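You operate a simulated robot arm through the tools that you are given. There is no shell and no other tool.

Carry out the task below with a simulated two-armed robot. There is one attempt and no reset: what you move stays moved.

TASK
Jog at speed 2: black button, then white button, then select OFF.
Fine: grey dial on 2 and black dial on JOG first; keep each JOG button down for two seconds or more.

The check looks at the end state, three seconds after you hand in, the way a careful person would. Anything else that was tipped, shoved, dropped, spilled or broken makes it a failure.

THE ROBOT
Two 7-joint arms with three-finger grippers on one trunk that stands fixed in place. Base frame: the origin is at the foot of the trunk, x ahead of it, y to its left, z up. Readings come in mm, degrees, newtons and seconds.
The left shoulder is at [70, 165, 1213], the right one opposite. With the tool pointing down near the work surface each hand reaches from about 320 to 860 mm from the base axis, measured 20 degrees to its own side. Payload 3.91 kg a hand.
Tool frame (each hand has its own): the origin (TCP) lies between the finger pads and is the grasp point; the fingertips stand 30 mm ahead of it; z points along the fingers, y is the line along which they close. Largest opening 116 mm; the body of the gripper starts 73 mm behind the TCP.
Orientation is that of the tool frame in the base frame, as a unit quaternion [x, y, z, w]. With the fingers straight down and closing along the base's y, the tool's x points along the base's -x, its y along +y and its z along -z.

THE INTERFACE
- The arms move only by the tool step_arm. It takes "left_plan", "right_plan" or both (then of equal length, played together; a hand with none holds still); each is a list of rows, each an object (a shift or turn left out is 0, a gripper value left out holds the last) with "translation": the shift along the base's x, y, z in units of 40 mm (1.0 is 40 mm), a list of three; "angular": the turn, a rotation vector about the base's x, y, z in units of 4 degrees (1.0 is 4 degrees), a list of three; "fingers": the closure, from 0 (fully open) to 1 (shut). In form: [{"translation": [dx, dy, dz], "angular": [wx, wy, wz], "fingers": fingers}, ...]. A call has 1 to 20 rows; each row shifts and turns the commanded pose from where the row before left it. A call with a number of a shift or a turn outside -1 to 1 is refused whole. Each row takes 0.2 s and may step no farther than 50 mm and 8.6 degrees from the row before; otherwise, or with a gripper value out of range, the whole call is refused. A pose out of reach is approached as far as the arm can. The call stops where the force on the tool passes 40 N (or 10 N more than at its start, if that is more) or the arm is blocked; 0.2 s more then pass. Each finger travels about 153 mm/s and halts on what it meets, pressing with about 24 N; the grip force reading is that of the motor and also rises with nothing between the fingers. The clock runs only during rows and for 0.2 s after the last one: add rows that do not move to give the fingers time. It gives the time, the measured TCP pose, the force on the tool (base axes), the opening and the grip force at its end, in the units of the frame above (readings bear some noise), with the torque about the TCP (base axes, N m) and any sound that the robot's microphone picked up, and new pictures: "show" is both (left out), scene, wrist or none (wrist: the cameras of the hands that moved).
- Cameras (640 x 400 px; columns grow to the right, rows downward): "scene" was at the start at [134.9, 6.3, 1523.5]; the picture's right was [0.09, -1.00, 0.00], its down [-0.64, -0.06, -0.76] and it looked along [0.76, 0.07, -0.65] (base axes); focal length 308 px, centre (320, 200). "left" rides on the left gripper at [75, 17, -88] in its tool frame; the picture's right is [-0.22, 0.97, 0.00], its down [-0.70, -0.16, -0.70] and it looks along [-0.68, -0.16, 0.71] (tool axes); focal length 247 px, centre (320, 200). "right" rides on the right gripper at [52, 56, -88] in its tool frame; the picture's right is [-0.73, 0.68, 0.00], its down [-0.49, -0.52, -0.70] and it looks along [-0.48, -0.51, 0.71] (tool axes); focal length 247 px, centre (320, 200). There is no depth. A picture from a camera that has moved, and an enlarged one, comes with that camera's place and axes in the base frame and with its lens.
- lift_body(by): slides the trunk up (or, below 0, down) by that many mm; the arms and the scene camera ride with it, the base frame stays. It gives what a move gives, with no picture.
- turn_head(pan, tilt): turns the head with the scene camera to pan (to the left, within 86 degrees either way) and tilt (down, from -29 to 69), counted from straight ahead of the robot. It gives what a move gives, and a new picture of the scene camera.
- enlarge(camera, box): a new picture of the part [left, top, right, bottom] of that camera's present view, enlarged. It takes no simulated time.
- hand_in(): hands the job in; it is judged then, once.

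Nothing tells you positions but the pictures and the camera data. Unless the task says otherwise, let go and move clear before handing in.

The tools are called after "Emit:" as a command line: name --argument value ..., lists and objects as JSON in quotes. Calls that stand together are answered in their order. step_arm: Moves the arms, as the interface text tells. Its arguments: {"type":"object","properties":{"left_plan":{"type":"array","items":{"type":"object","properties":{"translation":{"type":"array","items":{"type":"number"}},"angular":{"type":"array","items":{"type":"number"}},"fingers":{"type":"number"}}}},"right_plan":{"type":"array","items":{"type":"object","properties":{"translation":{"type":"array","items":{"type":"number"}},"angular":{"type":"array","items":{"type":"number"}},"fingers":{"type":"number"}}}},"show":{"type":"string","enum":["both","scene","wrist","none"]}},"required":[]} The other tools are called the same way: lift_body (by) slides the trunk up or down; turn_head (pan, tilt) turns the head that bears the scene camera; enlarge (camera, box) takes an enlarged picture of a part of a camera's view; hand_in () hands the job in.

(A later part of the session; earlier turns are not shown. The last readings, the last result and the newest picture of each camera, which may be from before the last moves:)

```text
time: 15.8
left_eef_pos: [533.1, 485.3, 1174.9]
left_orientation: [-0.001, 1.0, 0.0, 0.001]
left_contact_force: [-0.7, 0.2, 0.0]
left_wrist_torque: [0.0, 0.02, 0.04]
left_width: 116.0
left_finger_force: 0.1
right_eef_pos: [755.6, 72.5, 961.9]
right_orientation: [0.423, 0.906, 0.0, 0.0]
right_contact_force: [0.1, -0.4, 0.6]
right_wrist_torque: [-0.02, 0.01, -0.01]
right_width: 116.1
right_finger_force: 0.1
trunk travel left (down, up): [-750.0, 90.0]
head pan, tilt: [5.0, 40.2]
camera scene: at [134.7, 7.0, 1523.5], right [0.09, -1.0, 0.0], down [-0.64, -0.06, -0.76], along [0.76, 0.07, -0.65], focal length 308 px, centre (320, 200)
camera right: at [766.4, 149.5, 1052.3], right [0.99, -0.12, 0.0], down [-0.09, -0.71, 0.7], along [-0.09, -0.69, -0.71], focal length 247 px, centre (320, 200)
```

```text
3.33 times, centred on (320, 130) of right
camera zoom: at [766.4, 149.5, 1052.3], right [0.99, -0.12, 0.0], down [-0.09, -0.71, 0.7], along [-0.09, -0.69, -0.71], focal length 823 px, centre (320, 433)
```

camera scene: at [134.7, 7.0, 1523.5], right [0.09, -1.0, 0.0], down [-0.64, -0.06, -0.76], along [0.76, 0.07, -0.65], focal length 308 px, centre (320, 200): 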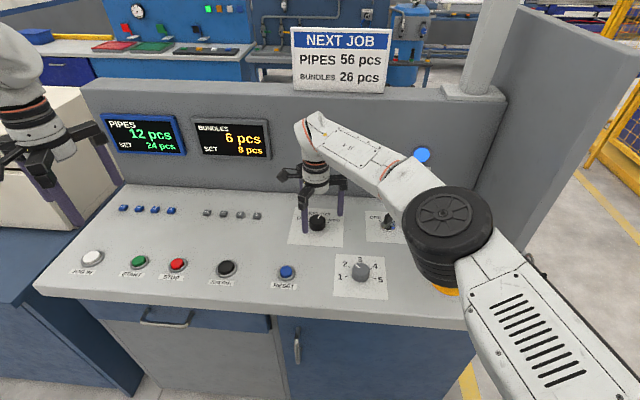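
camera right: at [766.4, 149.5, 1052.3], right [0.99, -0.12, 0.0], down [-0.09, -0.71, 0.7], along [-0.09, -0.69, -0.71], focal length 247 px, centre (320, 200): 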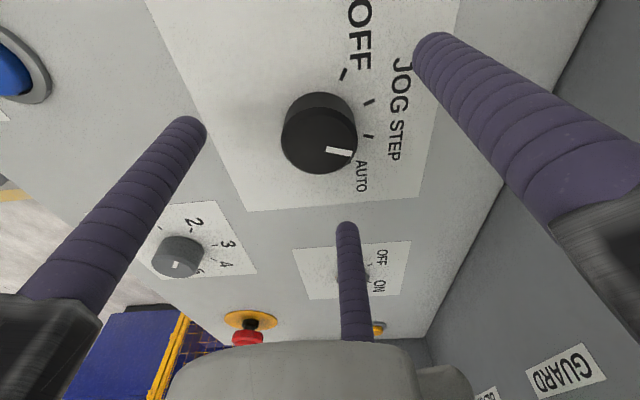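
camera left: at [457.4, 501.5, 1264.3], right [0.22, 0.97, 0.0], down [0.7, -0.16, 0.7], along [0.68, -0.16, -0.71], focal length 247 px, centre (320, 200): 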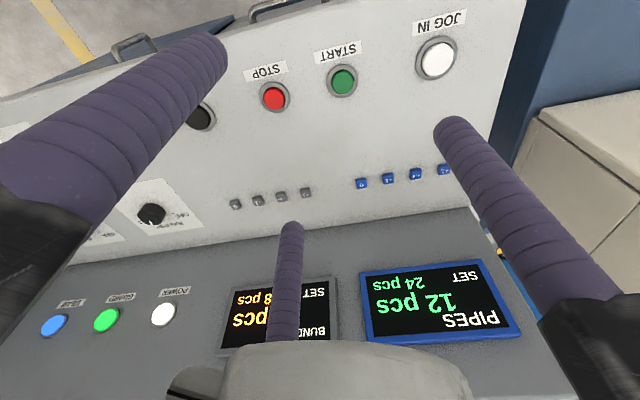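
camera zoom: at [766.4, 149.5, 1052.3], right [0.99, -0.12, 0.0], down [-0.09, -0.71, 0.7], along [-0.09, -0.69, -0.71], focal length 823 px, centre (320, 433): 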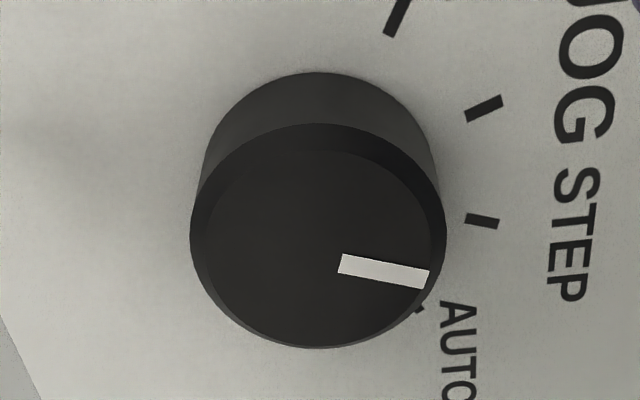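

Alignment is within about 2 mm. I'll make a small correction, descend to knob height and close.

Emit:
step_arm --right_plan '[{"translation": [-0.02, -0.04, -0.35]}, {"translation": [0, 0, -0.31]}, {}]' --show "none"

Emit:
step_arm --right_plan '[{"fingers": 0.5}, {"fingers": 0.5}, {"fingers": 1.0}, {"fingers": 1.0}, {"fingers": 1.0}]' --show "both"

```text
time: 16.6
left_eef_pos: [531.9, 484.9, 1173.9]
left_orientation: [-0.001, 1.0, 0.0, 0.0]
left_contact_force: [0.0, -0.4, -0.2]
left_wrist_torque: [0.02, 0.0, -0.02]
left_width: 116.1
left_finger_force: 0.1
right_eef_pos: [755.6, 71.1, 936.1]
right_orientation: [0.423, 0.906, -0.001, 0.0]
right_contact_force: [-0.3, -0.2, 0.4]
right_wrist_torque: [0.0, -0.02, -0.01]
right_width: 116.4
right_finger_force: 0.2
trunk travel left (down, up): [-750.0, 90.0]
head pan, tilt: [5.0, 40.2]
```

```text
time: 17.8
left_eef_pos: [533.1, 484.3, 1175.4]
left_orientation: [0.0, 1.0, 0.0, 0.0]
left_contact_force: [0.2, 0.7, 0.0]
left_wrist_torque: [-0.02, 0.0, -0.04]
left_width: 115.8
left_finger_force: 0.1
right_eef_pos: [755.8, 69.7, 935.8]
right_orientation: [0.423, 0.906, 0.0, 0.0]
right_contact_force: [-5.1, -6.7, -3.3]
right_wrist_torque: [-0.63, 0.24, 0.03]
right_width: 45.3
right_finger_force: 44.8
trunk travel left (down, up): [-750.0, 90.0]
head pan, tilt: [5.0, 40.2]
camera scene: at [134.6, 5.3, 1523.5], right [0.09, -1.0, 0.0], down [-0.64, -0.06, -0.76], along [0.76, 0.07, -0.64], focal length 308 px, centre (320, 200)
camera right: at [765.8, 146.5, 1025.1], right [0.99, -0.12, 0.0], down [-0.09, -0.71, 0.7], along [-0.09, -0.69, -0.71], focal length 247 px, centre (320, 200)
```

scene: 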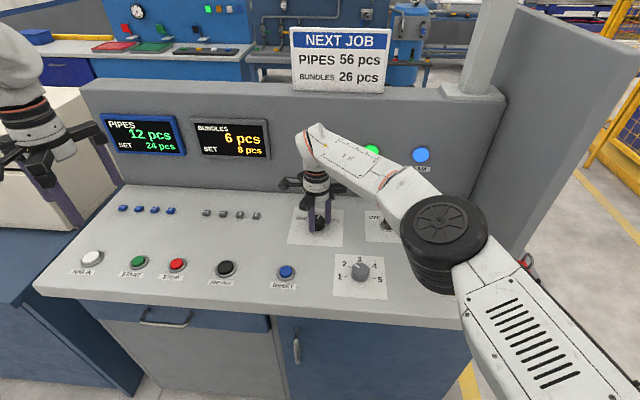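
right: 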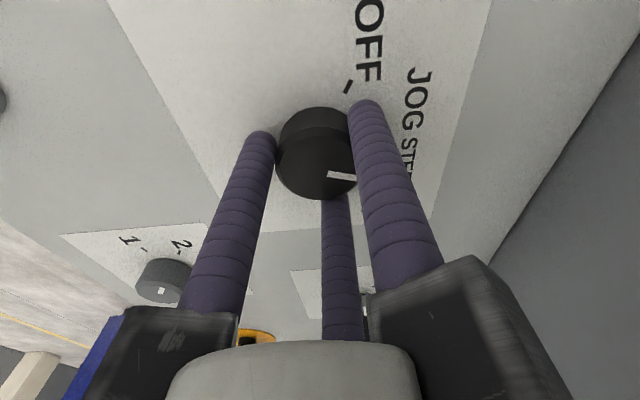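

The selector knob is gripped. I'll relieve the small side force and turn it 40° counter-clockwise, from STEP to JOG.

Emit:
step_arm --right_plan '[{"translation": [-0.02, -0.03, 0], "fingers": 1.0}, {"angular": [0, 0, 1]}, {"angular": [0, 0, 1]}, {"angular": [0, 0, 1]}, {"angular": [0, 0, 1]}, {"angular": [0, 0, 1]}, {"angular": [0, 0, 1]}, {"angular": [0, 0, 1]}, {"angular": [0, 0, 1]}, {"angular": [0, 0, 1]}, {"angular": [0, 0, 1]}, {}]' --show "both"

Emit:
enlarge --camera "right" --box '[224, 50, 480, 210]'

```text
time: 20.4
left_eef_pos: [534.6, 485.0, 1174.5]
left_orientation: [0.0, 1.0, 0.001, 0.0]
left_contact_force: [0.1, -0.5, -0.1]
left_wrist_torque: [0.02, 0.02, 0.05]
left_width: 115.9
left_finger_force: 0.0
right_eef_pos: [755.2, 70.0, 936.7]
right_orientation: [0.087, 0.996, 0.0, -0.001]
right_contact_force: [1.7, -3.0, -5.4]
right_wrist_torque: [-0.54, -0.2, -0.01]
right_width: 45.5
right_finger_force: 45.0
trunk travel left (down, up): [-750.0, 90.0]
head pan, tilt: [5.0, 40.2]
camera scene: at [136.1, 6.0, 1523.4], right [0.09, -1.0, 0.0], down [-0.64, -0.06, -0.76], along [0.76, 0.07, -0.65], focal length 308 px, centre (320, 200)
camera right: at [714.8, 134.8, 1025.2], right [0.84, 0.54, 0.0], down [0.39, -0.6, 0.7], along [0.38, -0.59, -0.72], focal length 247 px, centre (320, 200)
```

scene: 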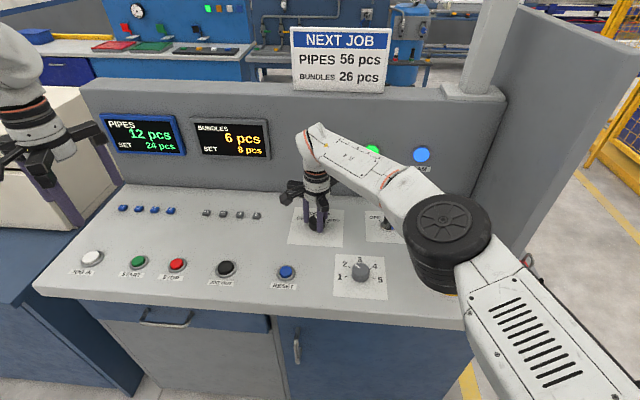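
right: 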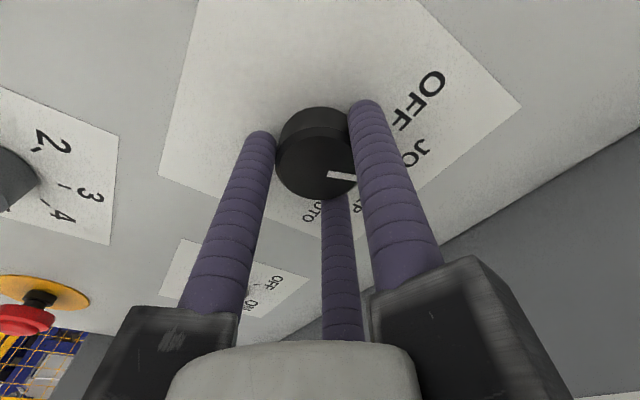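

```text
2.50 times, centred on (352, 130) of right
camera zoom: at [714.8, 134.8, 1025.2], right [0.84, 0.54, 0.0], down [0.39, -0.6, 0.7], along [0.38, -0.59, -0.72], focal length 617 px, centre (240, 375)
```

zoom: 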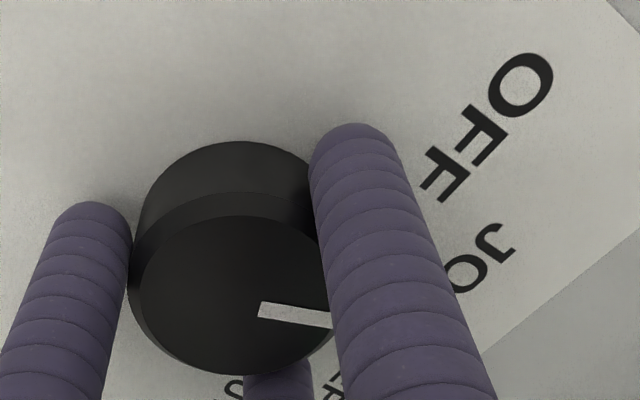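

Hand yaw shows a 40° turn and the knob followed. I'll release, rise and verify it reads JOG.

Emit:
step_arm --right_plan '[{"fingers": 0.4}, {"fingers": 0.2}, {"fingers": 0.0}, {"translation": [0, 0, 0.5]}, {"translation": [0, 0, 0.9]}, {"translation": [0, 0, 0.9]}, {"translation": [0, 0, 0.7]}, {}]' --show "both"

Emit:
enlarge --camera "right" --box '[224, 20, 416, 140]'

Emit:
enlarge --camera "scene" --box '[272, 195, 368, 255]'

```text
time: 22.2
left_eef_pos: [533.1, 485.5, 1174.4]
left_orientation: [0.0, 1.0, 0.0, 0.001]
left_contact_force: [-0.2, 0.4, -0.3]
left_wrist_torque: [-0.01, 0.02, -0.01]
left_width: 115.9
left_finger_force: 0.1
right_eef_pos: [755.4, 69.9, 1057.0]
right_orientation: [0.087, 0.996, 0.0, 0.0]
right_contact_force: [-0.1, -0.8, 0.4]
right_wrist_torque: [0.01, -0.02, 0.0]
right_width: 116.1
right_finger_force: 0.0
trunk travel left (down, up): [-750.0, 90.0]
head pan, tilt: [5.0, 40.2]
camera scene: at [135.4, 6.1, 1523.4], right [0.09, -1.0, 0.0], down [-0.64, -0.06, -0.76], along [0.76, 0.07, -0.65], focal length 308 px, centre (320, 200)
camera right: at [714.7, 135.7, 1146.5], right [0.84, 0.54, 0.0], down [0.39, -0.6, 0.7], along [0.38, -0.59, -0.71], focal length 247 px, centre (320, 200)
```

scene: 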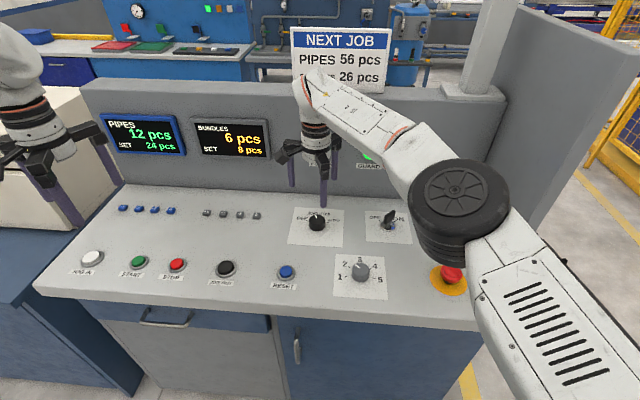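
right: 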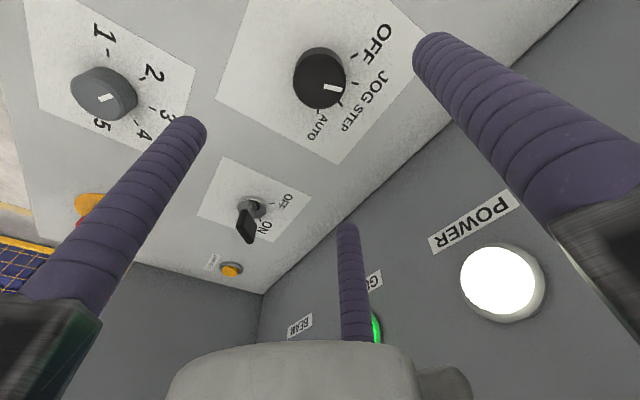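

```text
3.33 times, centred on (320, 80) of right
camera zoom: at [714.7, 135.7, 1146.5], right [0.84, 0.54, 0.0], down [0.39, -0.6, 0.7], along [0.38, -0.59, -0.71], focal length 823 px, centre (320, 600)
```

zoom: 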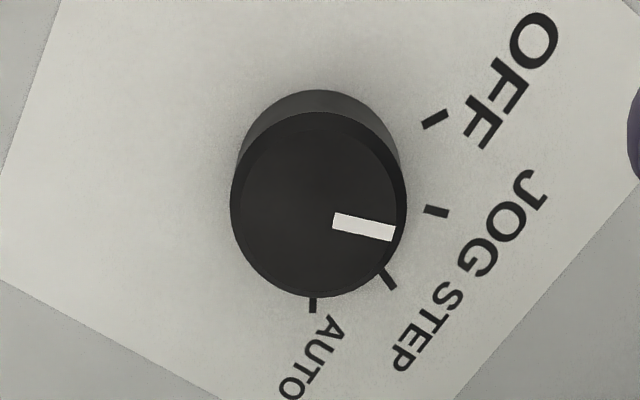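

```text
6.67 times, centred on (320, 225) of scene
camera zoom: at [135.4, 6.1, 1523.4], right [0.09, -1.0, 0.0], down [-0.64, -0.06, -0.76], along [0.76, 0.07, -0.65], focal length 2051 px, centre (320, 33)
```

zoom: 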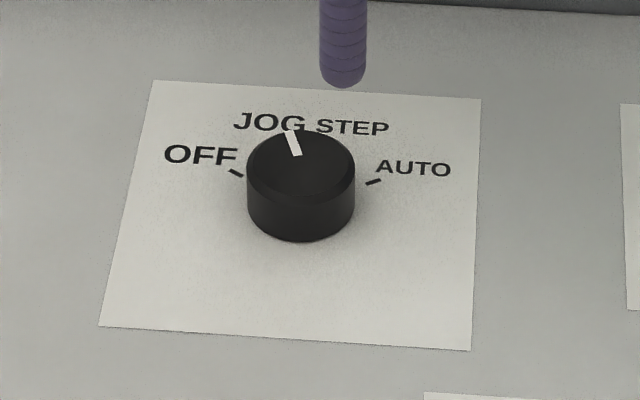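

The selector reads JOG and the grey dial 2. Now I'll bring the left hand over the black JOG OUT button, staying high, to measure it.

Emit:
step_arm --left_plan '[{"translation": [0.2, 0, -0.9]}, {"translation": [0.2, 0, -0.9]}, {"translation": [0.2, -0.5, -0.9]}, {"translation": [0.2, -0.9, -0.4]}, {"translation": [0.2, -0.9, 0]}, {"translation": [0.2, -0.9, 0]}, {"translation": [0.2, -0.9, 0]}, {"translation": [0, -0.9, 0]}, {}]' --show "both"

Emit:
enlarge --camera "left" --box '[224, 20, 416, 140]'

```text
time: 24.2
left_eef_pos: [589.9, 285.4, 1050.2]
left_orientation: [0.0, 1.0, 0.0, 0.0]
left_contact_force: [0.2, -0.2, -0.3]
left_wrist_torque: [-0.03, -0.02, 0.01]
left_width: 115.9
left_finger_force: 0.0
right_eef_pos: [755.6, 72.0, 1058.3]
right_orientation: [0.088, 0.996, 0.0, 0.0]
right_contact_force: [-0.2, -0.3, -0.5]
right_wrist_torque: [-0.01, 0.0, -0.03]
right_width: 116.2
right_finger_force: 0.0
trunk travel left (down, up): [-750.0, 90.0]
head pan, tilt: [5.0, 40.2]
camera scene: at [135.1, 7.4, 1523.5], right [0.09, -1.0, 0.0], down [-0.64, -0.06, -0.76], along [0.76, 0.07, -0.65], focal length 308 px, centre (320, 200)
camera left: at [514.0, 302.9, 1138.3], right [0.22, 0.97, 0.0], down [0.7, -0.16, 0.7], along [0.68, -0.16, -0.71], focal length 247 px, centre (320, 200)
```

scene: 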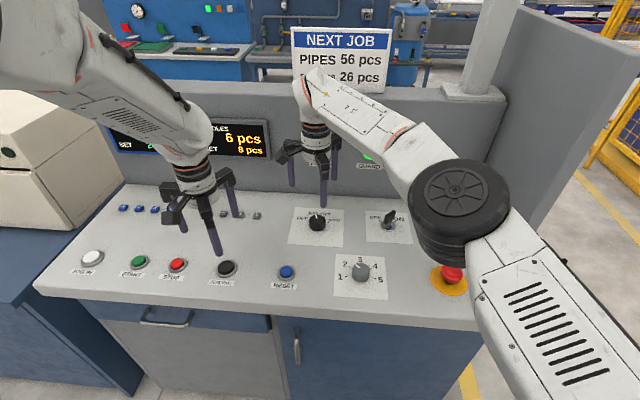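
left: 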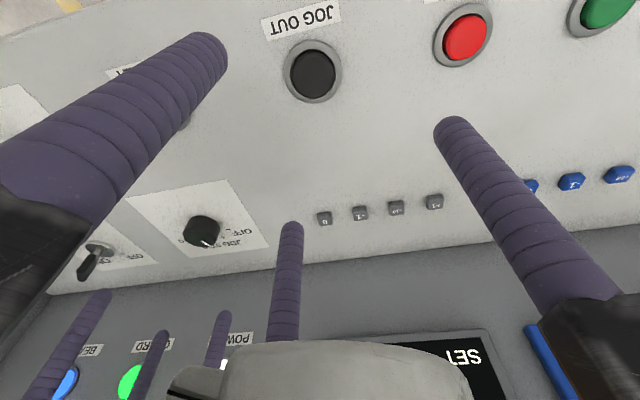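

```text
3.33 times, centred on (320, 80) of left
camera zoom: at [514.0, 302.9, 1138.3], right [0.22, 0.97, 0.0], down [0.7, -0.16, 0.7], along [0.68, -0.16, -0.71], focal length 823 px, centre (320, 600)
```

zoom: 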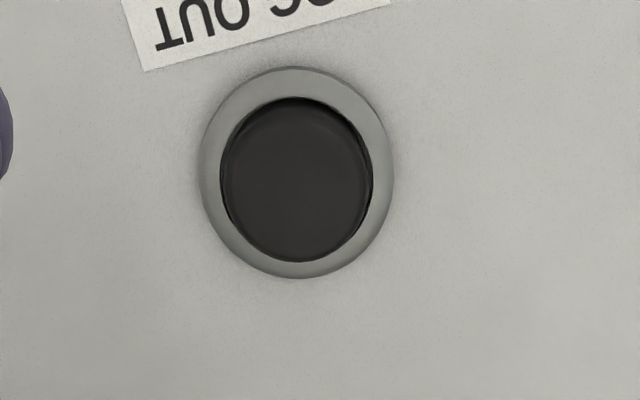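

JOG OUT's centre is about (585, 280.5) with the cap top near z≈906. I'll close the left fingers, centre over it and come down to just above the cap.

Emit:
step_arm --left_plan '[{"translation": [-0.12, -0.12, -0.5], "fingers": 1.0}, {"translation": [0, 0, -0.7], "fingers": 1.0}, {"translation": [0, 0, -0.7], "fingers": 1.0}, {"fingers": 1.0}, {"fingers": 1.0}]' --show "both"

Emit:
enlarge --camera "left" --box '[208, 60, 432, 200]'

Emit:
enlarge --camera "scene" --box '[160, 200, 288, 280]'

```text
time: 25.4
left_eef_pos: [584.4, 281.1, 973.8]
left_orientation: [0.0, 1.0, 0.0, 0.0]
left_contact_force: [0.6, -0.1, 0.4]
left_wrist_torque: [0.01, -0.01, 0.02]
left_width: 9.5
left_finger_force: 24.3
right_eef_pos: [754.6, 70.3, 1056.6]
right_orientation: [0.088, 0.996, 0.0, 0.0]
right_contact_force: [-0.8, -0.4, -0.1]
right_wrist_torque: [0.02, 0.0, 0.0]
right_width: 116.0
right_finger_force: 0.0
trunk travel left (down, up): [-750.0, 90.0]
head pan, tilt: [5.0, 40.2]
camera scene: at [135.2, 6.5, 1523.5], right [0.09, -1.0, 0.0], down [-0.64, -0.06, -0.76], along [0.76, 0.07, -0.65], focal length 308 px, centre (320, 200)
camera left: at [509.6, 298.3, 1062.4], right [0.22, 0.97, 0.0], down [0.7, -0.16, 0.7], along [0.68, -0.16, -0.71], focal length 247 px, centre (320, 200)
```

scene: 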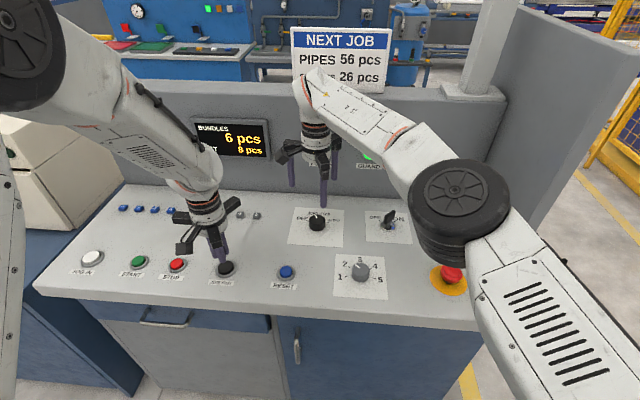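
left: 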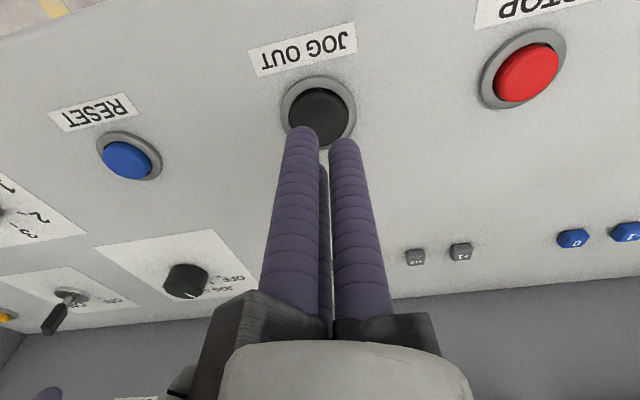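

```text
2.86 times, centred on (320, 130) of left
camera zoom: at [509.6, 298.3, 1062.4], right [0.22, 0.97, 0.0], down [0.7, -0.16, 0.7], along [0.68, -0.16, -0.71], focal length 706 px, centre (320, 400)
```

zoom: 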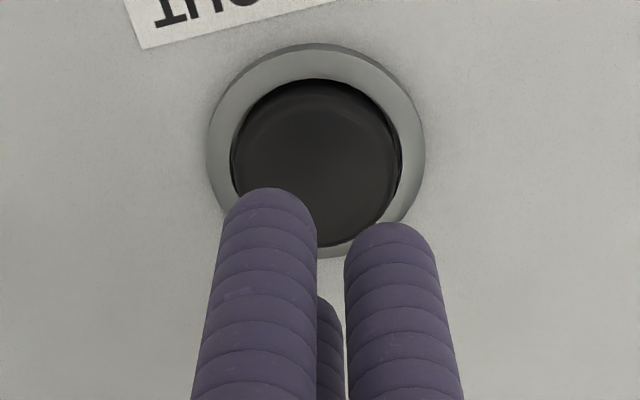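

```text
5.00 times, centred on (224, 240) of scene
camera zoom: at [135.2, 6.5, 1523.5], right [0.09, -1.0, 0.0], down [-0.64, -0.06, -0.76], along [0.76, 0.07, -0.65], focal length 1538 px, centre (800, 0)
```

zoom: 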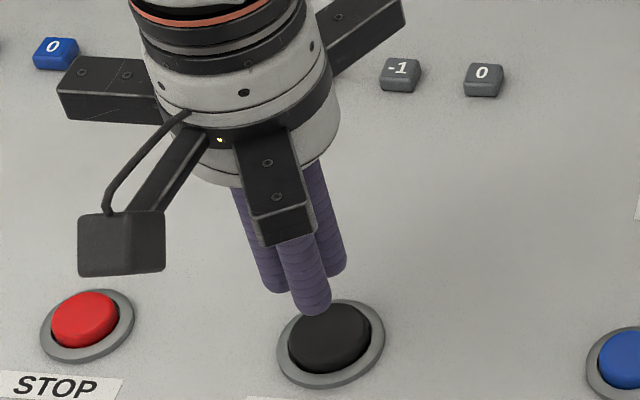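

The closed fingertips are centred over the black cap, about 38 mm above it. I'll descend to just above contact.

Emit:
step_arm --left_plan '[{"translation": [0, 0, -0.45]}, {"translation": [0, 0, -0.25]}, {}]' --show "scene"

Emit:
enlarge --camera "scene" --box '[176, 230, 272, 290]'

Emit:
enlarge --camera "left" --box '[208, 60, 432, 200]'

```text
time: 26.2
left_eef_pos: [583.9, 279.3, 945.3]
left_orientation: [0.0, 1.0, 0.0, 0.001]
left_contact_force: [0.7, -0.1, 0.1]
left_wrist_torque: [0.01, -0.01, 0.0]
left_width: 9.4
left_finger_force: 24.5
right_eef_pos: [754.5, 71.0, 1058.0]
right_orientation: [0.088, 0.996, 0.001, 0.001]
right_contact_force: [0.0, -0.4, 0.1]
right_wrist_torque: [0.01, -0.03, 0.0]
right_width: 115.9
right_finger_force: 0.0
trunk travel left (down, up): [-750.0, 90.0]
head pan, tilt: [5.0, 40.2]
camera scene: at [134.6, 6.1, 1523.6], right [0.09, -1.0, 0.0], down [-0.64, -0.06, -0.76], along [0.76, 0.07, -0.64], focal length 308 px, centre (320, 200)
```

scene: 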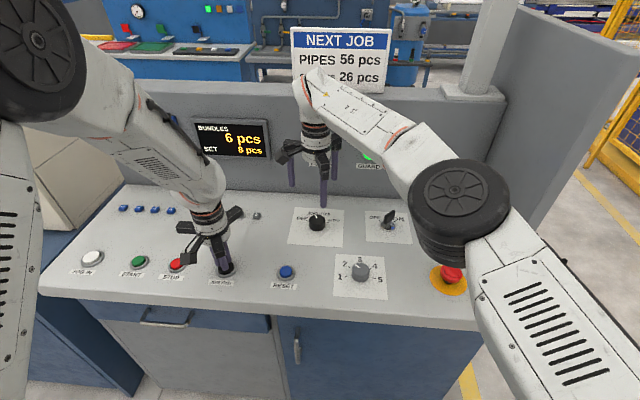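

```text
6.67 times, centred on (224, 260) of scene
camera zoom: at [134.6, 6.1, 1523.6], right [0.09, -1.0, 0.0], down [-0.64, -0.06, -0.76], along [0.76, 0.07, -0.64], focal length 2051 px, centre (960, -200)
```

zoom: 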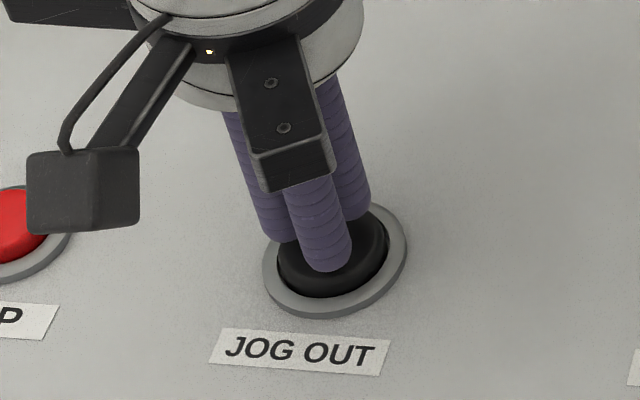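

```text
2.86 times, centred on (320, 130) of left
camera zoom: at [508.6, 297.6, 1034.6], right [0.22, 0.97, 0.0], down [0.7, -0.16, 0.7], along [0.68, -0.16, -0.71], focal length 706 px, centre (320, 400)
```

zoom: 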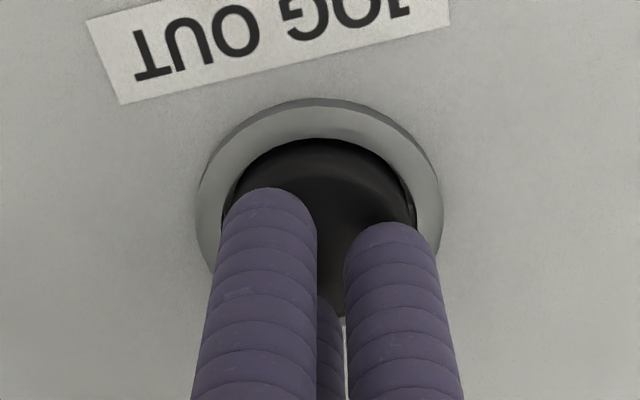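

Tips are just above the cap. I'll feel for contact with small downward steps.

Emit:
step_arm --left_plan '[{"translation": [0, 0, -0.1]}, {"translation": [0, 0, -0.08]}]' --show "none"

Emit:
step_arm --left_plan '[{"translation": [0, 0, -0.05]}]' --show "none"

```text
time: 26.8
left_eef_pos: [582.2, 281.2, 939.5]
left_orientation: [0.001, 1.0, 0.0, 0.001]
left_contact_force: [-0.3, -0.3, 3.3]
left_wrist_torque: [-0.03, -0.02, -0.01]
left_width: 9.2
left_finger_force: 23.7
right_eef_pos: [755.4, 70.4, 1057.2]
right_orientation: [0.088, 0.996, 0.0, 0.001]
right_contact_force: [0.8, -0.1, -0.6]
right_wrist_torque: [-0.04, 0.03, -0.01]
right_width: 115.7
right_finger_force: 0.0
trunk travel left (down, up): [-750.0, 90.0]
head pan, tilt: [5.0, 40.2]
```

```text
time: 27.2
left_eef_pos: [584.5, 281.1, 937.3]
left_orientation: [0.0, 1.0, -0.001, 0.001]
left_contact_force: [0.5, 0.8, 5.3]
left_wrist_torque: [-0.06, -0.04, 0.0]
left_width: 9.0
left_finger_force: 45.2
right_eef_pos: [754.0, 69.8, 1057.3]
right_orientation: [0.088, 0.996, 0.0, -0.001]
right_contact_force: [0.7, -0.5, 0.0]
right_wrist_torque: [-0.01, -0.01, -0.01]
right_width: 116.3
right_finger_force: 0.1
trunk travel left (down, up): [-750.0, 90.0]
head pan, tilt: [5.0, 40.2]
heard: click
```

A click sounded at z≈937 with 5 N, so the button has actuated. I'll press 2 mm further and hold for over three seconds.

Emit:
step_arm --left_plan '[{"translation": [0, 0, -0.05]}, {}, {}, {}, {}, {}, {}, {}, {}, {}, {}, {}, {}, {}, {}, {}, {}]' --show "both"

Emit:
enlarge --camera "left" --box '[208, 60, 432, 200]'

Emit:
enlarge --camera "scene" --box '[60, 80, 300, 230]'

```text
time: 30.8
left_eef_pos: [582.7, 280.3, 936.0]
left_orientation: [-0.001, 1.0, 0.001, 0.002]
left_contact_force: [10.2, 7.0, 32.2]
left_wrist_torque: [0.18, -0.29, 0.0]
left_width: 9.1
left_finger_force: 44.5
right_eef_pos: [752.0, 70.3, 1059.3]
right_orientation: [0.088, 0.996, 0.001, 0.001]
right_contact_force: [-0.2, 0.8, 0.7]
right_wrist_torque: [-0.02, -0.02, 0.01]
right_width: 116.2
right_finger_force: 0.1
trunk travel left (down, up): [-750.0, 90.0]
head pan, tilt: [5.0, 40.2]
camera scene: at [132.8, 5.6, 1523.8], right [0.09, -1.0, 0.0], down [-0.64, -0.06, -0.77], along [0.76, 0.07, -0.64], focal length 308 px, centre (320, 200)
camera left: at [508.4, 297.9, 1024.6], right [0.22, 0.97, 0.0], down [0.69, -0.16, 0.7], along [0.68, -0.16, -0.71], focal length 247 px, centre (320, 200)
```

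scene: 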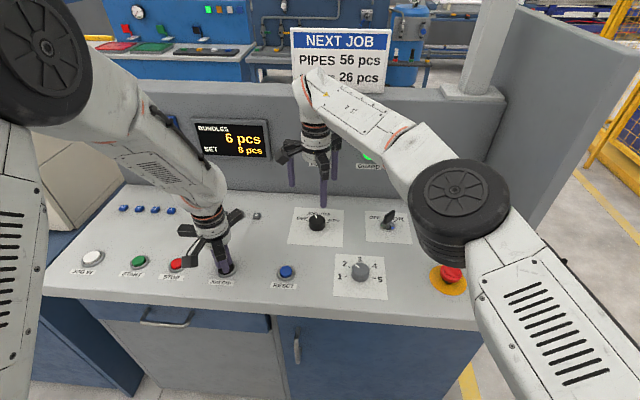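
left: 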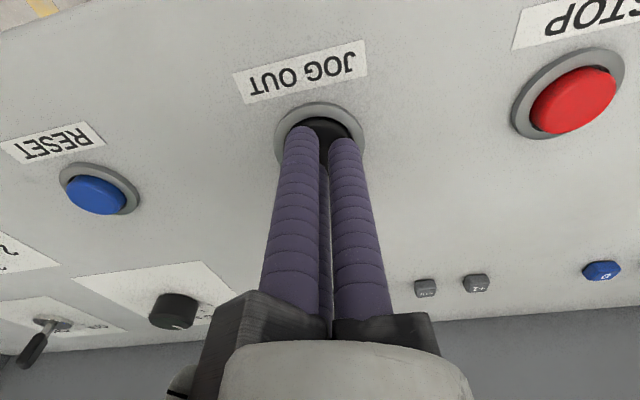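

```text
2.86 times, centred on (320, 130) of left
camera zoom: at [508.4, 297.9, 1024.6], right [0.22, 0.97, 0.0], down [0.69, -0.16, 0.7], along [0.68, -0.16, -0.71], focal length 706 px, centre (320, 400)
```

zoom: 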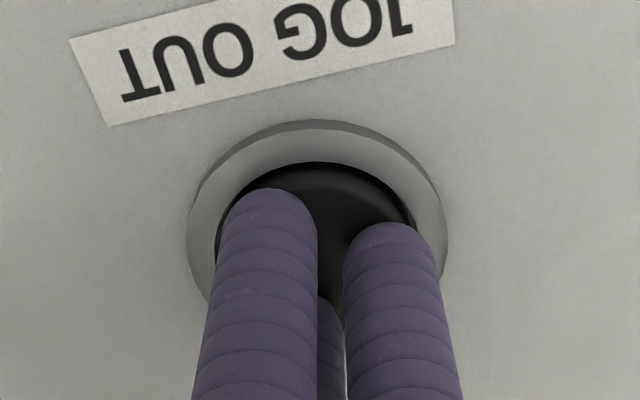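

```text
2.67 times, centred on (180, 155) of scene
camera zoom: at [132.8, 5.6, 1523.8], right [0.09, -1.0, 0.0], down [-0.64, -0.06, -0.77], along [0.76, 0.07, -0.64], focal length 820 px, centre (693, 320)
```

zoom: 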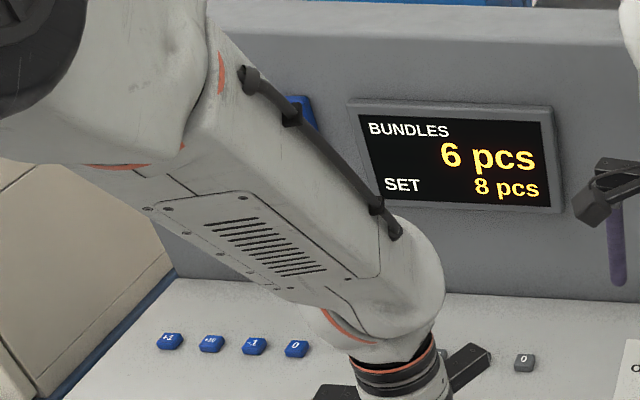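

JOG OUT was held about 3.7 s with 32 N. I'll release it, rise, and travel high over STOP/START towards the white JOG IN button.

Emit:
step_arm --left_plan '[{"translation": [0, 0, 0.2]}, {"translation": [0, 0, 0.6]}, {"translation": [0, 0, 0.9]}, {"translation": [0, 0, 0.9]}, {}]' --show "wrist"

Emit:
step_arm --left_plan '[{"translation": [0, 0.87, 0.1]}, {"translation": [0, 0.87, 0]}, {"translation": [0, 0.87, 0]}, {"translation": [0, 0.87, 0]}, {"translation": [0.02, 0.87, 0]}, {"translation": [0.02, 0.87, 0]}, {"translation": [0.02, 0.87, 0]}, {"translation": [0.02, 0.87, 0]}, {"translation": [0.02, 0.87, 0]}, {"translation": [0, 0.87, 0]}, {}]' --show "both"

Emit:
enlarge --camera "left" --box '[224, 20, 416, 140]'

```text
time: 32.0
left_eef_pos: [584.9, 280.1, 1037.9]
left_orientation: [0.0, 1.0, 0.001, -0.001]
left_contact_force: [-0.5, -0.1, -0.2]
left_wrist_torque: [-0.02, 0.0, 0.01]
left_width: 9.0
left_finger_force: 45.2
right_eef_pos: [755.5, 71.5, 1057.5]
right_orientation: [0.088, 0.996, 0.0, -0.002]
right_contact_force: [0.1, 0.2, -0.7]
right_wrist_torque: [0.0, 0.0, -0.02]
right_width: 115.9
right_finger_force: 0.1
trunk travel left (down, up): [-750.0, 90.0]
head pan, tilt: [5.0, 40.2]
camera left: at [509.4, 298.8, 1126.9], right [0.22, 0.97, 0.0], down [0.7, -0.16, 0.7], along [0.68, -0.16, -0.71], focal length 247 px, centre (320, 200)
```

left: 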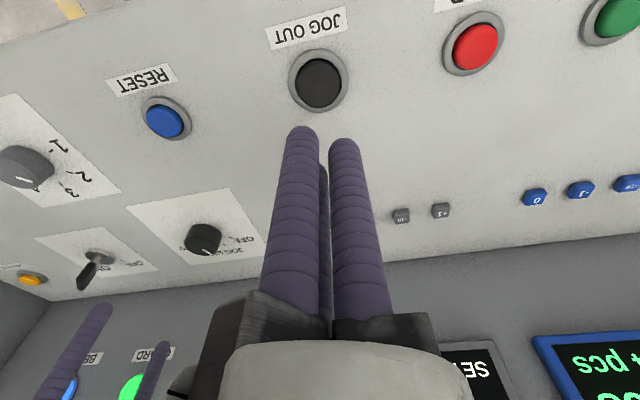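

```text
time: 34.4
left_eef_pos: [586.6, 630.7, 1043.2]
left_orientation: [0.001, 1.0, 0.001, 0.0]
left_contact_force: [-0.2, 0.0, -0.3]
left_wrist_torque: [-0.01, -0.02, -0.01]
left_width: 8.9
left_finger_force: 45.0
right_eef_pos: [753.9, 69.8, 1057.0]
right_orientation: [0.088, 0.996, 0.001, 0.0]
right_contact_force: [-0.1, 0.5, -0.4]
right_wrist_torque: [-0.03, 0.0, 0.02]
right_width: 115.8
right_finger_force: 0.1
trunk travel left (down, up): [-750.0, 90.0]
head pan, tilt: [5.0, 40.2]
camera scene: at [135.0, 5.3, 1523.5], right [0.09, -1.0, 0.0], down [-0.64, -0.06, -0.76], along [0.76, 0.07, -0.65], focal length 308 px, centre (320, 200)
camera left: at [512.5, 647.0, 1132.2], right [0.22, 0.97, 0.0], down [0.7, -0.16, 0.7], along [0.68, -0.16, -0.71], focal length 247 px, centre (320, 200)
```

scene: 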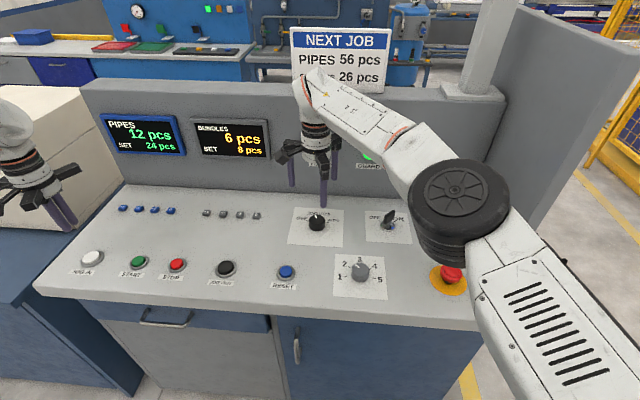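
left: 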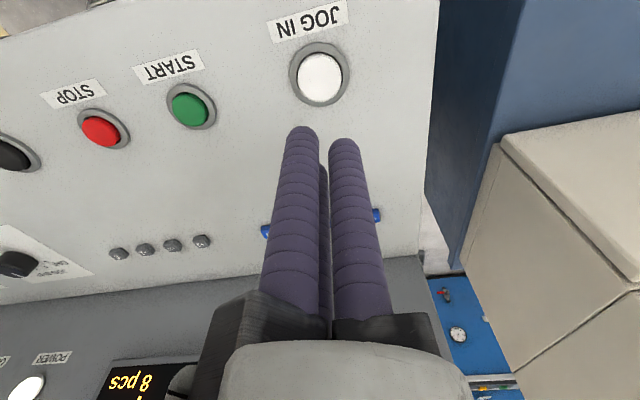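

```text
3.33 times, centred on (320, 80) of left
camera zoom: at [512.5, 647.0, 1132.2], right [0.22, 0.97, 0.0], down [0.7, -0.16, 0.7], along [0.68, -0.16, -0.71], focal length 823 px, centre (320, 600)
```

zoom: 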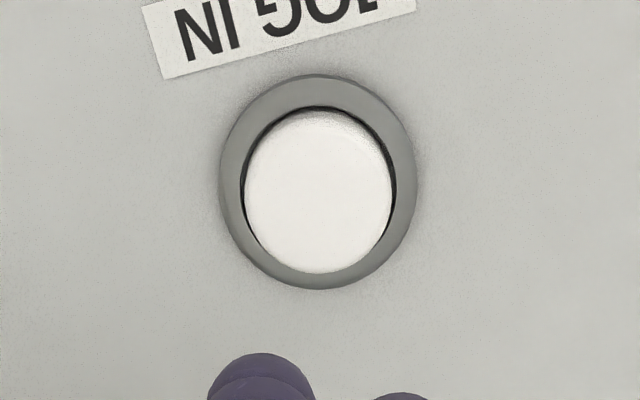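

JOG IN's centre is at about (584, 630.5). I'll shift slightly and descend to just above its cap.

Emit:
step_arm --left_plan '[{"translation": [-0.06, 0, -0.8]}, {"translation": [0, 0, -0.9]}, {"translation": [0, 0, -0.7]}, {}]' --show "both"

Emit:
enlarge --camera "left" --box '[208, 60, 432, 200]'

```text
time: 35.4
left_eef_pos: [584.9, 630.1, 946.6]
left_orientation: [0.0, 1.0, -0.001, 0.0]
left_contact_force: [-0.3, -0.4, 0.0]
left_wrist_torque: [0.0, -0.03, -0.04]
left_width: 9.1
left_finger_force: 45.4
right_eef_pos: [753.7, 71.7, 1056.3]
right_orientation: [0.088, 0.996, -0.001, 0.0]
right_contact_force: [0.0, 0.5, 0.8]
right_wrist_torque: [-0.01, 0.02, -0.02]
right_width: 116.1
right_finger_force: 0.1
trunk travel left (down, up): [-750.0, 90.0]
head pan, tilt: [5.0, 40.2]
camera scene: at [134.7, 6.2, 1523.5], right [0.09, -1.0, 0.0], down [-0.64, -0.06, -0.76], along [0.76, 0.07, -0.65], focal length 308 px, centre (320, 200)
camera left: at [509.9, 646.8, 1035.1], right [0.22, 0.97, 0.0], down [0.7, -0.16, 0.7], along [0.68, -0.16, -0.71], focal length 247 px, centre (320, 200)
```

scene: 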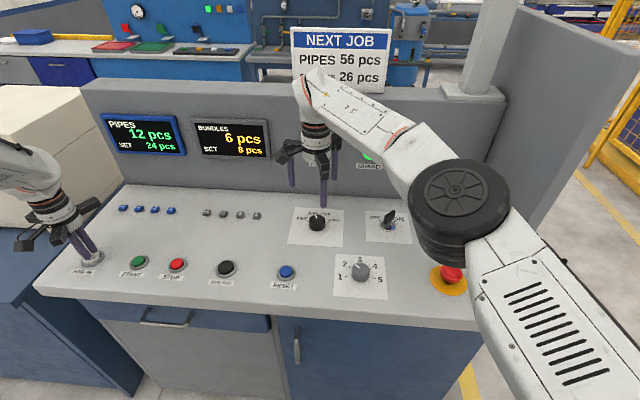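
left: 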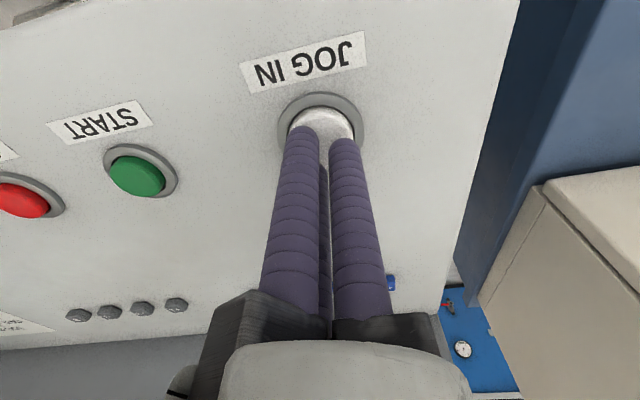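

```text
2.86 times, centred on (320, 130) of left
camera zoom: at [509.9, 646.8, 1035.1], right [0.22, 0.97, 0.0], down [0.7, -0.16, 0.7], along [0.68, -0.16, -0.71], focal length 706 px, centre (320, 400)
```

zoom: 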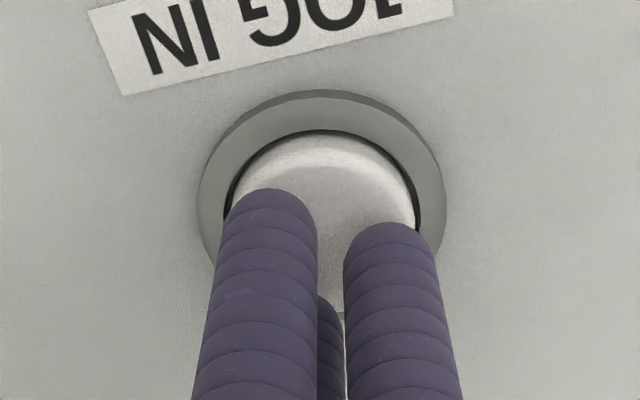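

Positioned just above the white cap in the same relation as before. I'll step down until it clicks.

Emit:
step_arm --left_plan '[{"translation": [0, 0, -0.12]}, {"translation": [0, 0, -0.08]}]' --show "none"

Emit:
step_arm --left_plan '[{"translation": [0, 0, -0.05]}]' --show "none"

```text
time: 36.0
left_eef_pos: [586.8, 629.8, 939.4]
left_orientation: [0.0, 1.0, 0.0, 0.0]
left_contact_force: [0.2, 1.1, 1.8]
left_wrist_torque: [0.03, 0.0, -0.01]
left_width: 8.9
left_finger_force: 44.9
right_eef_pos: [754.0, 70.9, 1057.9]
right_orientation: [0.088, 0.996, 0.001, 0.0]
right_contact_force: [0.0, -0.1, -0.7]
right_wrist_torque: [-0.02, -0.01, 0.01]
right_width: 116.2
right_finger_force: 0.0
trunk travel left (down, up): [-750.0, 90.0]
head pan, tilt: [5.0, 40.2]
```

```text
time: 36.4
left_eef_pos: [585.8, 628.2, 937.3]
left_orientation: [0.0, 1.0, 0.001, 0.001]
left_contact_force: [0.8, 1.6, 5.1]
left_wrist_torque: [0.07, 0.03, -0.02]
left_width: 9.2
left_finger_force: 44.8
right_eef_pos: [755.1, 71.1, 1056.5]
right_orientation: [0.089, 0.996, -0.001, 0.0]
right_contact_force: [0.1, -0.5, 0.4]
right_wrist_torque: [-0.02, 0.01, -0.03]
right_width: 116.2
right_finger_force: 0.1
trunk travel left (down, up): [-750.0, 90.0]
head pan, tilt: [5.0, 40.2]
heard: click
```

The click came at z≈937. I'll press 2 mm further and hold for over three seconds.

Emit:
step_arm --left_plan '[{"translation": [0, 0, -0.05]}, {}, {}, {}, {}, {}, {}, {}, {}, {}, {}, {}, {}, {}, {}, {}, {}]' --show "both"

Emit:
enlarge --camera "left" --box '[208, 60, 432, 200]'

```text
time: 40.0
left_eef_pos: [584.3, 627.0, 937.1]
left_orientation: [0.0, 1.0, 0.001, 0.002]
left_contact_force: [5.2, 7.2, 23.2]
left_wrist_torque: [0.23, -0.13, -0.02]
left_width: 9.1
left_finger_force: 45.2
right_eef_pos: [753.4, 69.9, 1058.4]
right_orientation: [0.088, 0.996, 0.0, 0.001]
right_contact_force: [-1.0, 0.1, 0.6]
right_wrist_torque: [0.0, -0.01, 0.01]
right_width: 116.1
right_finger_force: 0.1
trunk travel left (down, up): [-750.0, 90.0]
head pan, tilt: [5.0, 40.2]
camera scene: at [133.2, 4.6, 1523.7], right [0.09, -1.0, 0.0], down [-0.64, -0.06, -0.77], along [0.76, 0.07, -0.64], focal length 308 px, centre (320, 200)
camera left: at [509.8, 645.2, 1024.9], right [0.22, 0.97, 0.0], down [0.69, -0.16, 0.7], along [0.68, -0.16, -0.71], focal length 247 px, centre (320, 200)
```

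scene: 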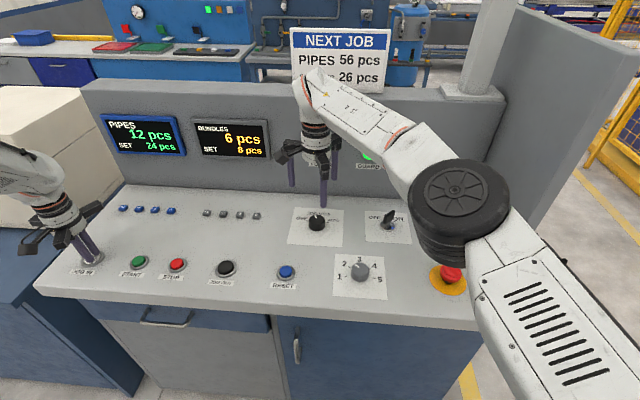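
left: 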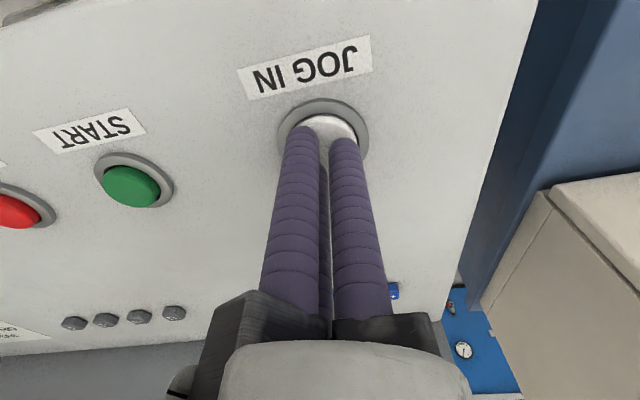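

```text
2.86 times, centred on (320, 130) of left
camera zoom: at [509.8, 645.2, 1024.9], right [0.22, 0.97, 0.0], down [0.69, -0.16, 0.7], along [0.68, -0.16, -0.71], focal length 706 px, centre (320, 400)
```

zoom: 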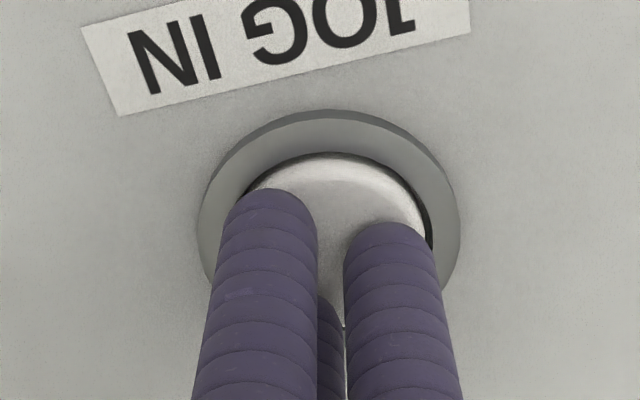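

JOG IN was held about 3.7 s. I'll lift the left hand clear and lower the right hand back onto the selector by the same 120 mm it rose.

Emit:
step_arm --left_plan '[{"translation": [0, 0, 0.2]}, {"translation": [0, 0, 0.6]}, {"translation": [0, 0, 0.9]}, {"translation": [0, 0, 0.9]}, {}]' --show "scene"

Emit:
step_arm --right_plan '[{"translation": [0, 0, -0.9]}, {"translation": [0, 0, -0.9]}, {"translation": [0, 0, -0.6]}, {}]' --show "wrist"

Emit:
enlarge --camera "right" --box '[224, 70, 416, 190]'

```text
time: 41.2
left_eef_pos: [584.5, 628.9, 1038.4]
left_orientation: [0.001, 1.0, 0.0, 0.0]
left_contact_force: [0.2, 1.0, -0.3]
left_wrist_torque: [0.01, -0.01, 0.0]
left_width: 8.9
left_finger_force: 44.9
right_eef_pos: [755.3, 69.9, 1057.9]
right_orientation: [0.089, 0.996, -0.001, 0.0]
right_contact_force: [-0.5, 0.2, -0.6]
right_wrist_torque: [0.01, 0.0, 0.0]
right_width: 116.0
right_finger_force: 0.1
trunk travel left (down, up): [-750.0, 90.0]
head pan, tilt: [5.0, 40.2]
camera scene: at [135.4, 6.9, 1523.4], right [0.09, -1.0, 0.0], down [-0.64, -0.06, -0.76], along [0.76, 0.07, -0.65], focal length 308 px, centre (320, 200)
```

scene: 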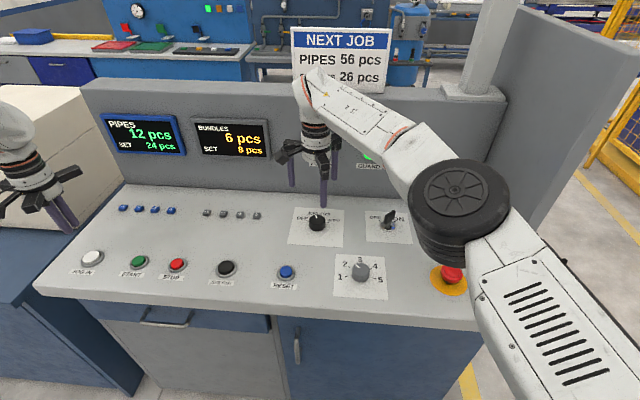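

```text
time: 42.2
left_eef_pos: [585.0, 627.6, 1038.2]
left_orientation: [0.0, 1.0, 0.0, 0.001]
left_contact_force: [-0.1, 0.5, -0.1]
left_wrist_torque: [0.0, -0.01, 0.01]
left_width: 9.2
left_finger_force: 45.3
right_eef_pos: [755.9, 70.4, 960.7]
right_orientation: [0.088, 0.996, 0.0, -0.001]
right_contact_force: [-0.1, 0.2, 0.5]
right_wrist_torque: [0.02, 0.01, 0.02]
right_width: 115.9
right_finger_force: 0.1
trunk travel left (down, up): [-750.0, 90.0]
head pan, tilt: [5.0, 40.2]
camera right: at [714.1, 135.1, 1050.2], right [0.84, 0.54, 0.0], down [0.39, -0.6, 0.7], along [0.38, -0.59, -0.71], focal length 247 px, centre (320, 200)
```

right: 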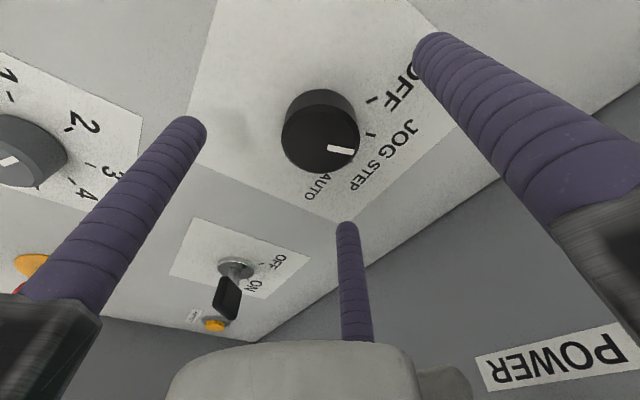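

```text
3.33 times, centred on (320, 130) of right
camera zoom: at [714.1, 135.1, 1050.2], right [0.84, 0.54, 0.0], down [0.39, -0.6, 0.7], along [0.38, -0.59, -0.71], focal length 823 px, centre (320, 433)
```

zoom: 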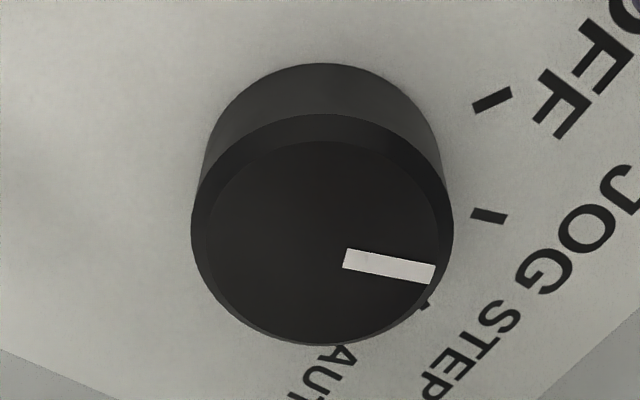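

Both buttons are released and the selector is still on JOG beneath the right hand, aligned as before. I'll descend the last 24 mm and grip it.

Emit:
step_arm --right_plan '[{"translation": [0, 0, -0.35]}, {"translation": [0, 0, -0.25]}, {}]' --show "none"

Emit:
step_arm --right_plan '[{"fingers": 0.5}, {"fingers": 0.5}, {"fingers": 1.0}, {"fingers": 1.0}, {"fingers": 1.0}]' --show "wrist"

```text
time: 43.0
left_eef_pos: [584.9, 627.9, 1040.0]
left_orientation: [0.0, 1.0, 0.0, 0.001]
left_contact_force: [0.2, 0.1, -0.6]
left_wrist_torque: [0.0, 0.0, -0.01]
left_width: 9.2
left_finger_force: 45.2
right_eef_pos: [753.2, 69.3, 937.0]
right_orientation: [0.087, 0.996, 0.0, -0.001]
right_contact_force: [0.3, -0.4, -0.6]
right_wrist_torque: [0.0, 0.01, 0.0]
right_width: 115.9
right_finger_force: 0.0
trunk travel left (down, up): [-750.0, 90.0]
head pan, tilt: [5.0, 40.2]
```

```text
time: 44.2
left_eef_pos: [586.0, 628.5, 1039.1]
left_orientation: [0.0, 1.0, 0.0, 0.0]
left_contact_force: [-1.1, 0.0, 1.0]
left_wrist_torque: [0.02, -0.03, -0.01]
left_width: 9.2
left_finger_force: 45.2
right_eef_pos: [755.4, 68.8, 936.5]
right_orientation: [0.088, 0.996, 0.0, 0.0]
right_contact_force: [2.9, 1.1, 0.3]
right_wrist_torque: [-0.15, -0.34, -0.03]
right_width: 45.4
right_finger_force: 45.1
trunk travel left (down, up): [-750.0, 90.0]
head pan, tilt: [5.0, 40.2]
camera right: at [714.6, 134.8, 1025.7], right [0.84, 0.54, 0.0], down [0.39, -0.6, 0.7], along [0.38, -0.59, -0.71], focal length 247 px, centre (320, 200)
```

right: 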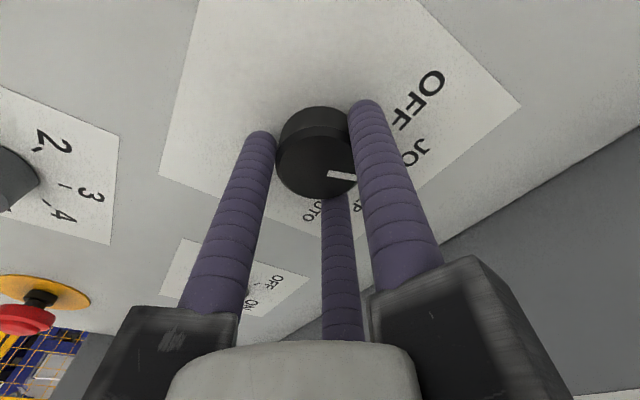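

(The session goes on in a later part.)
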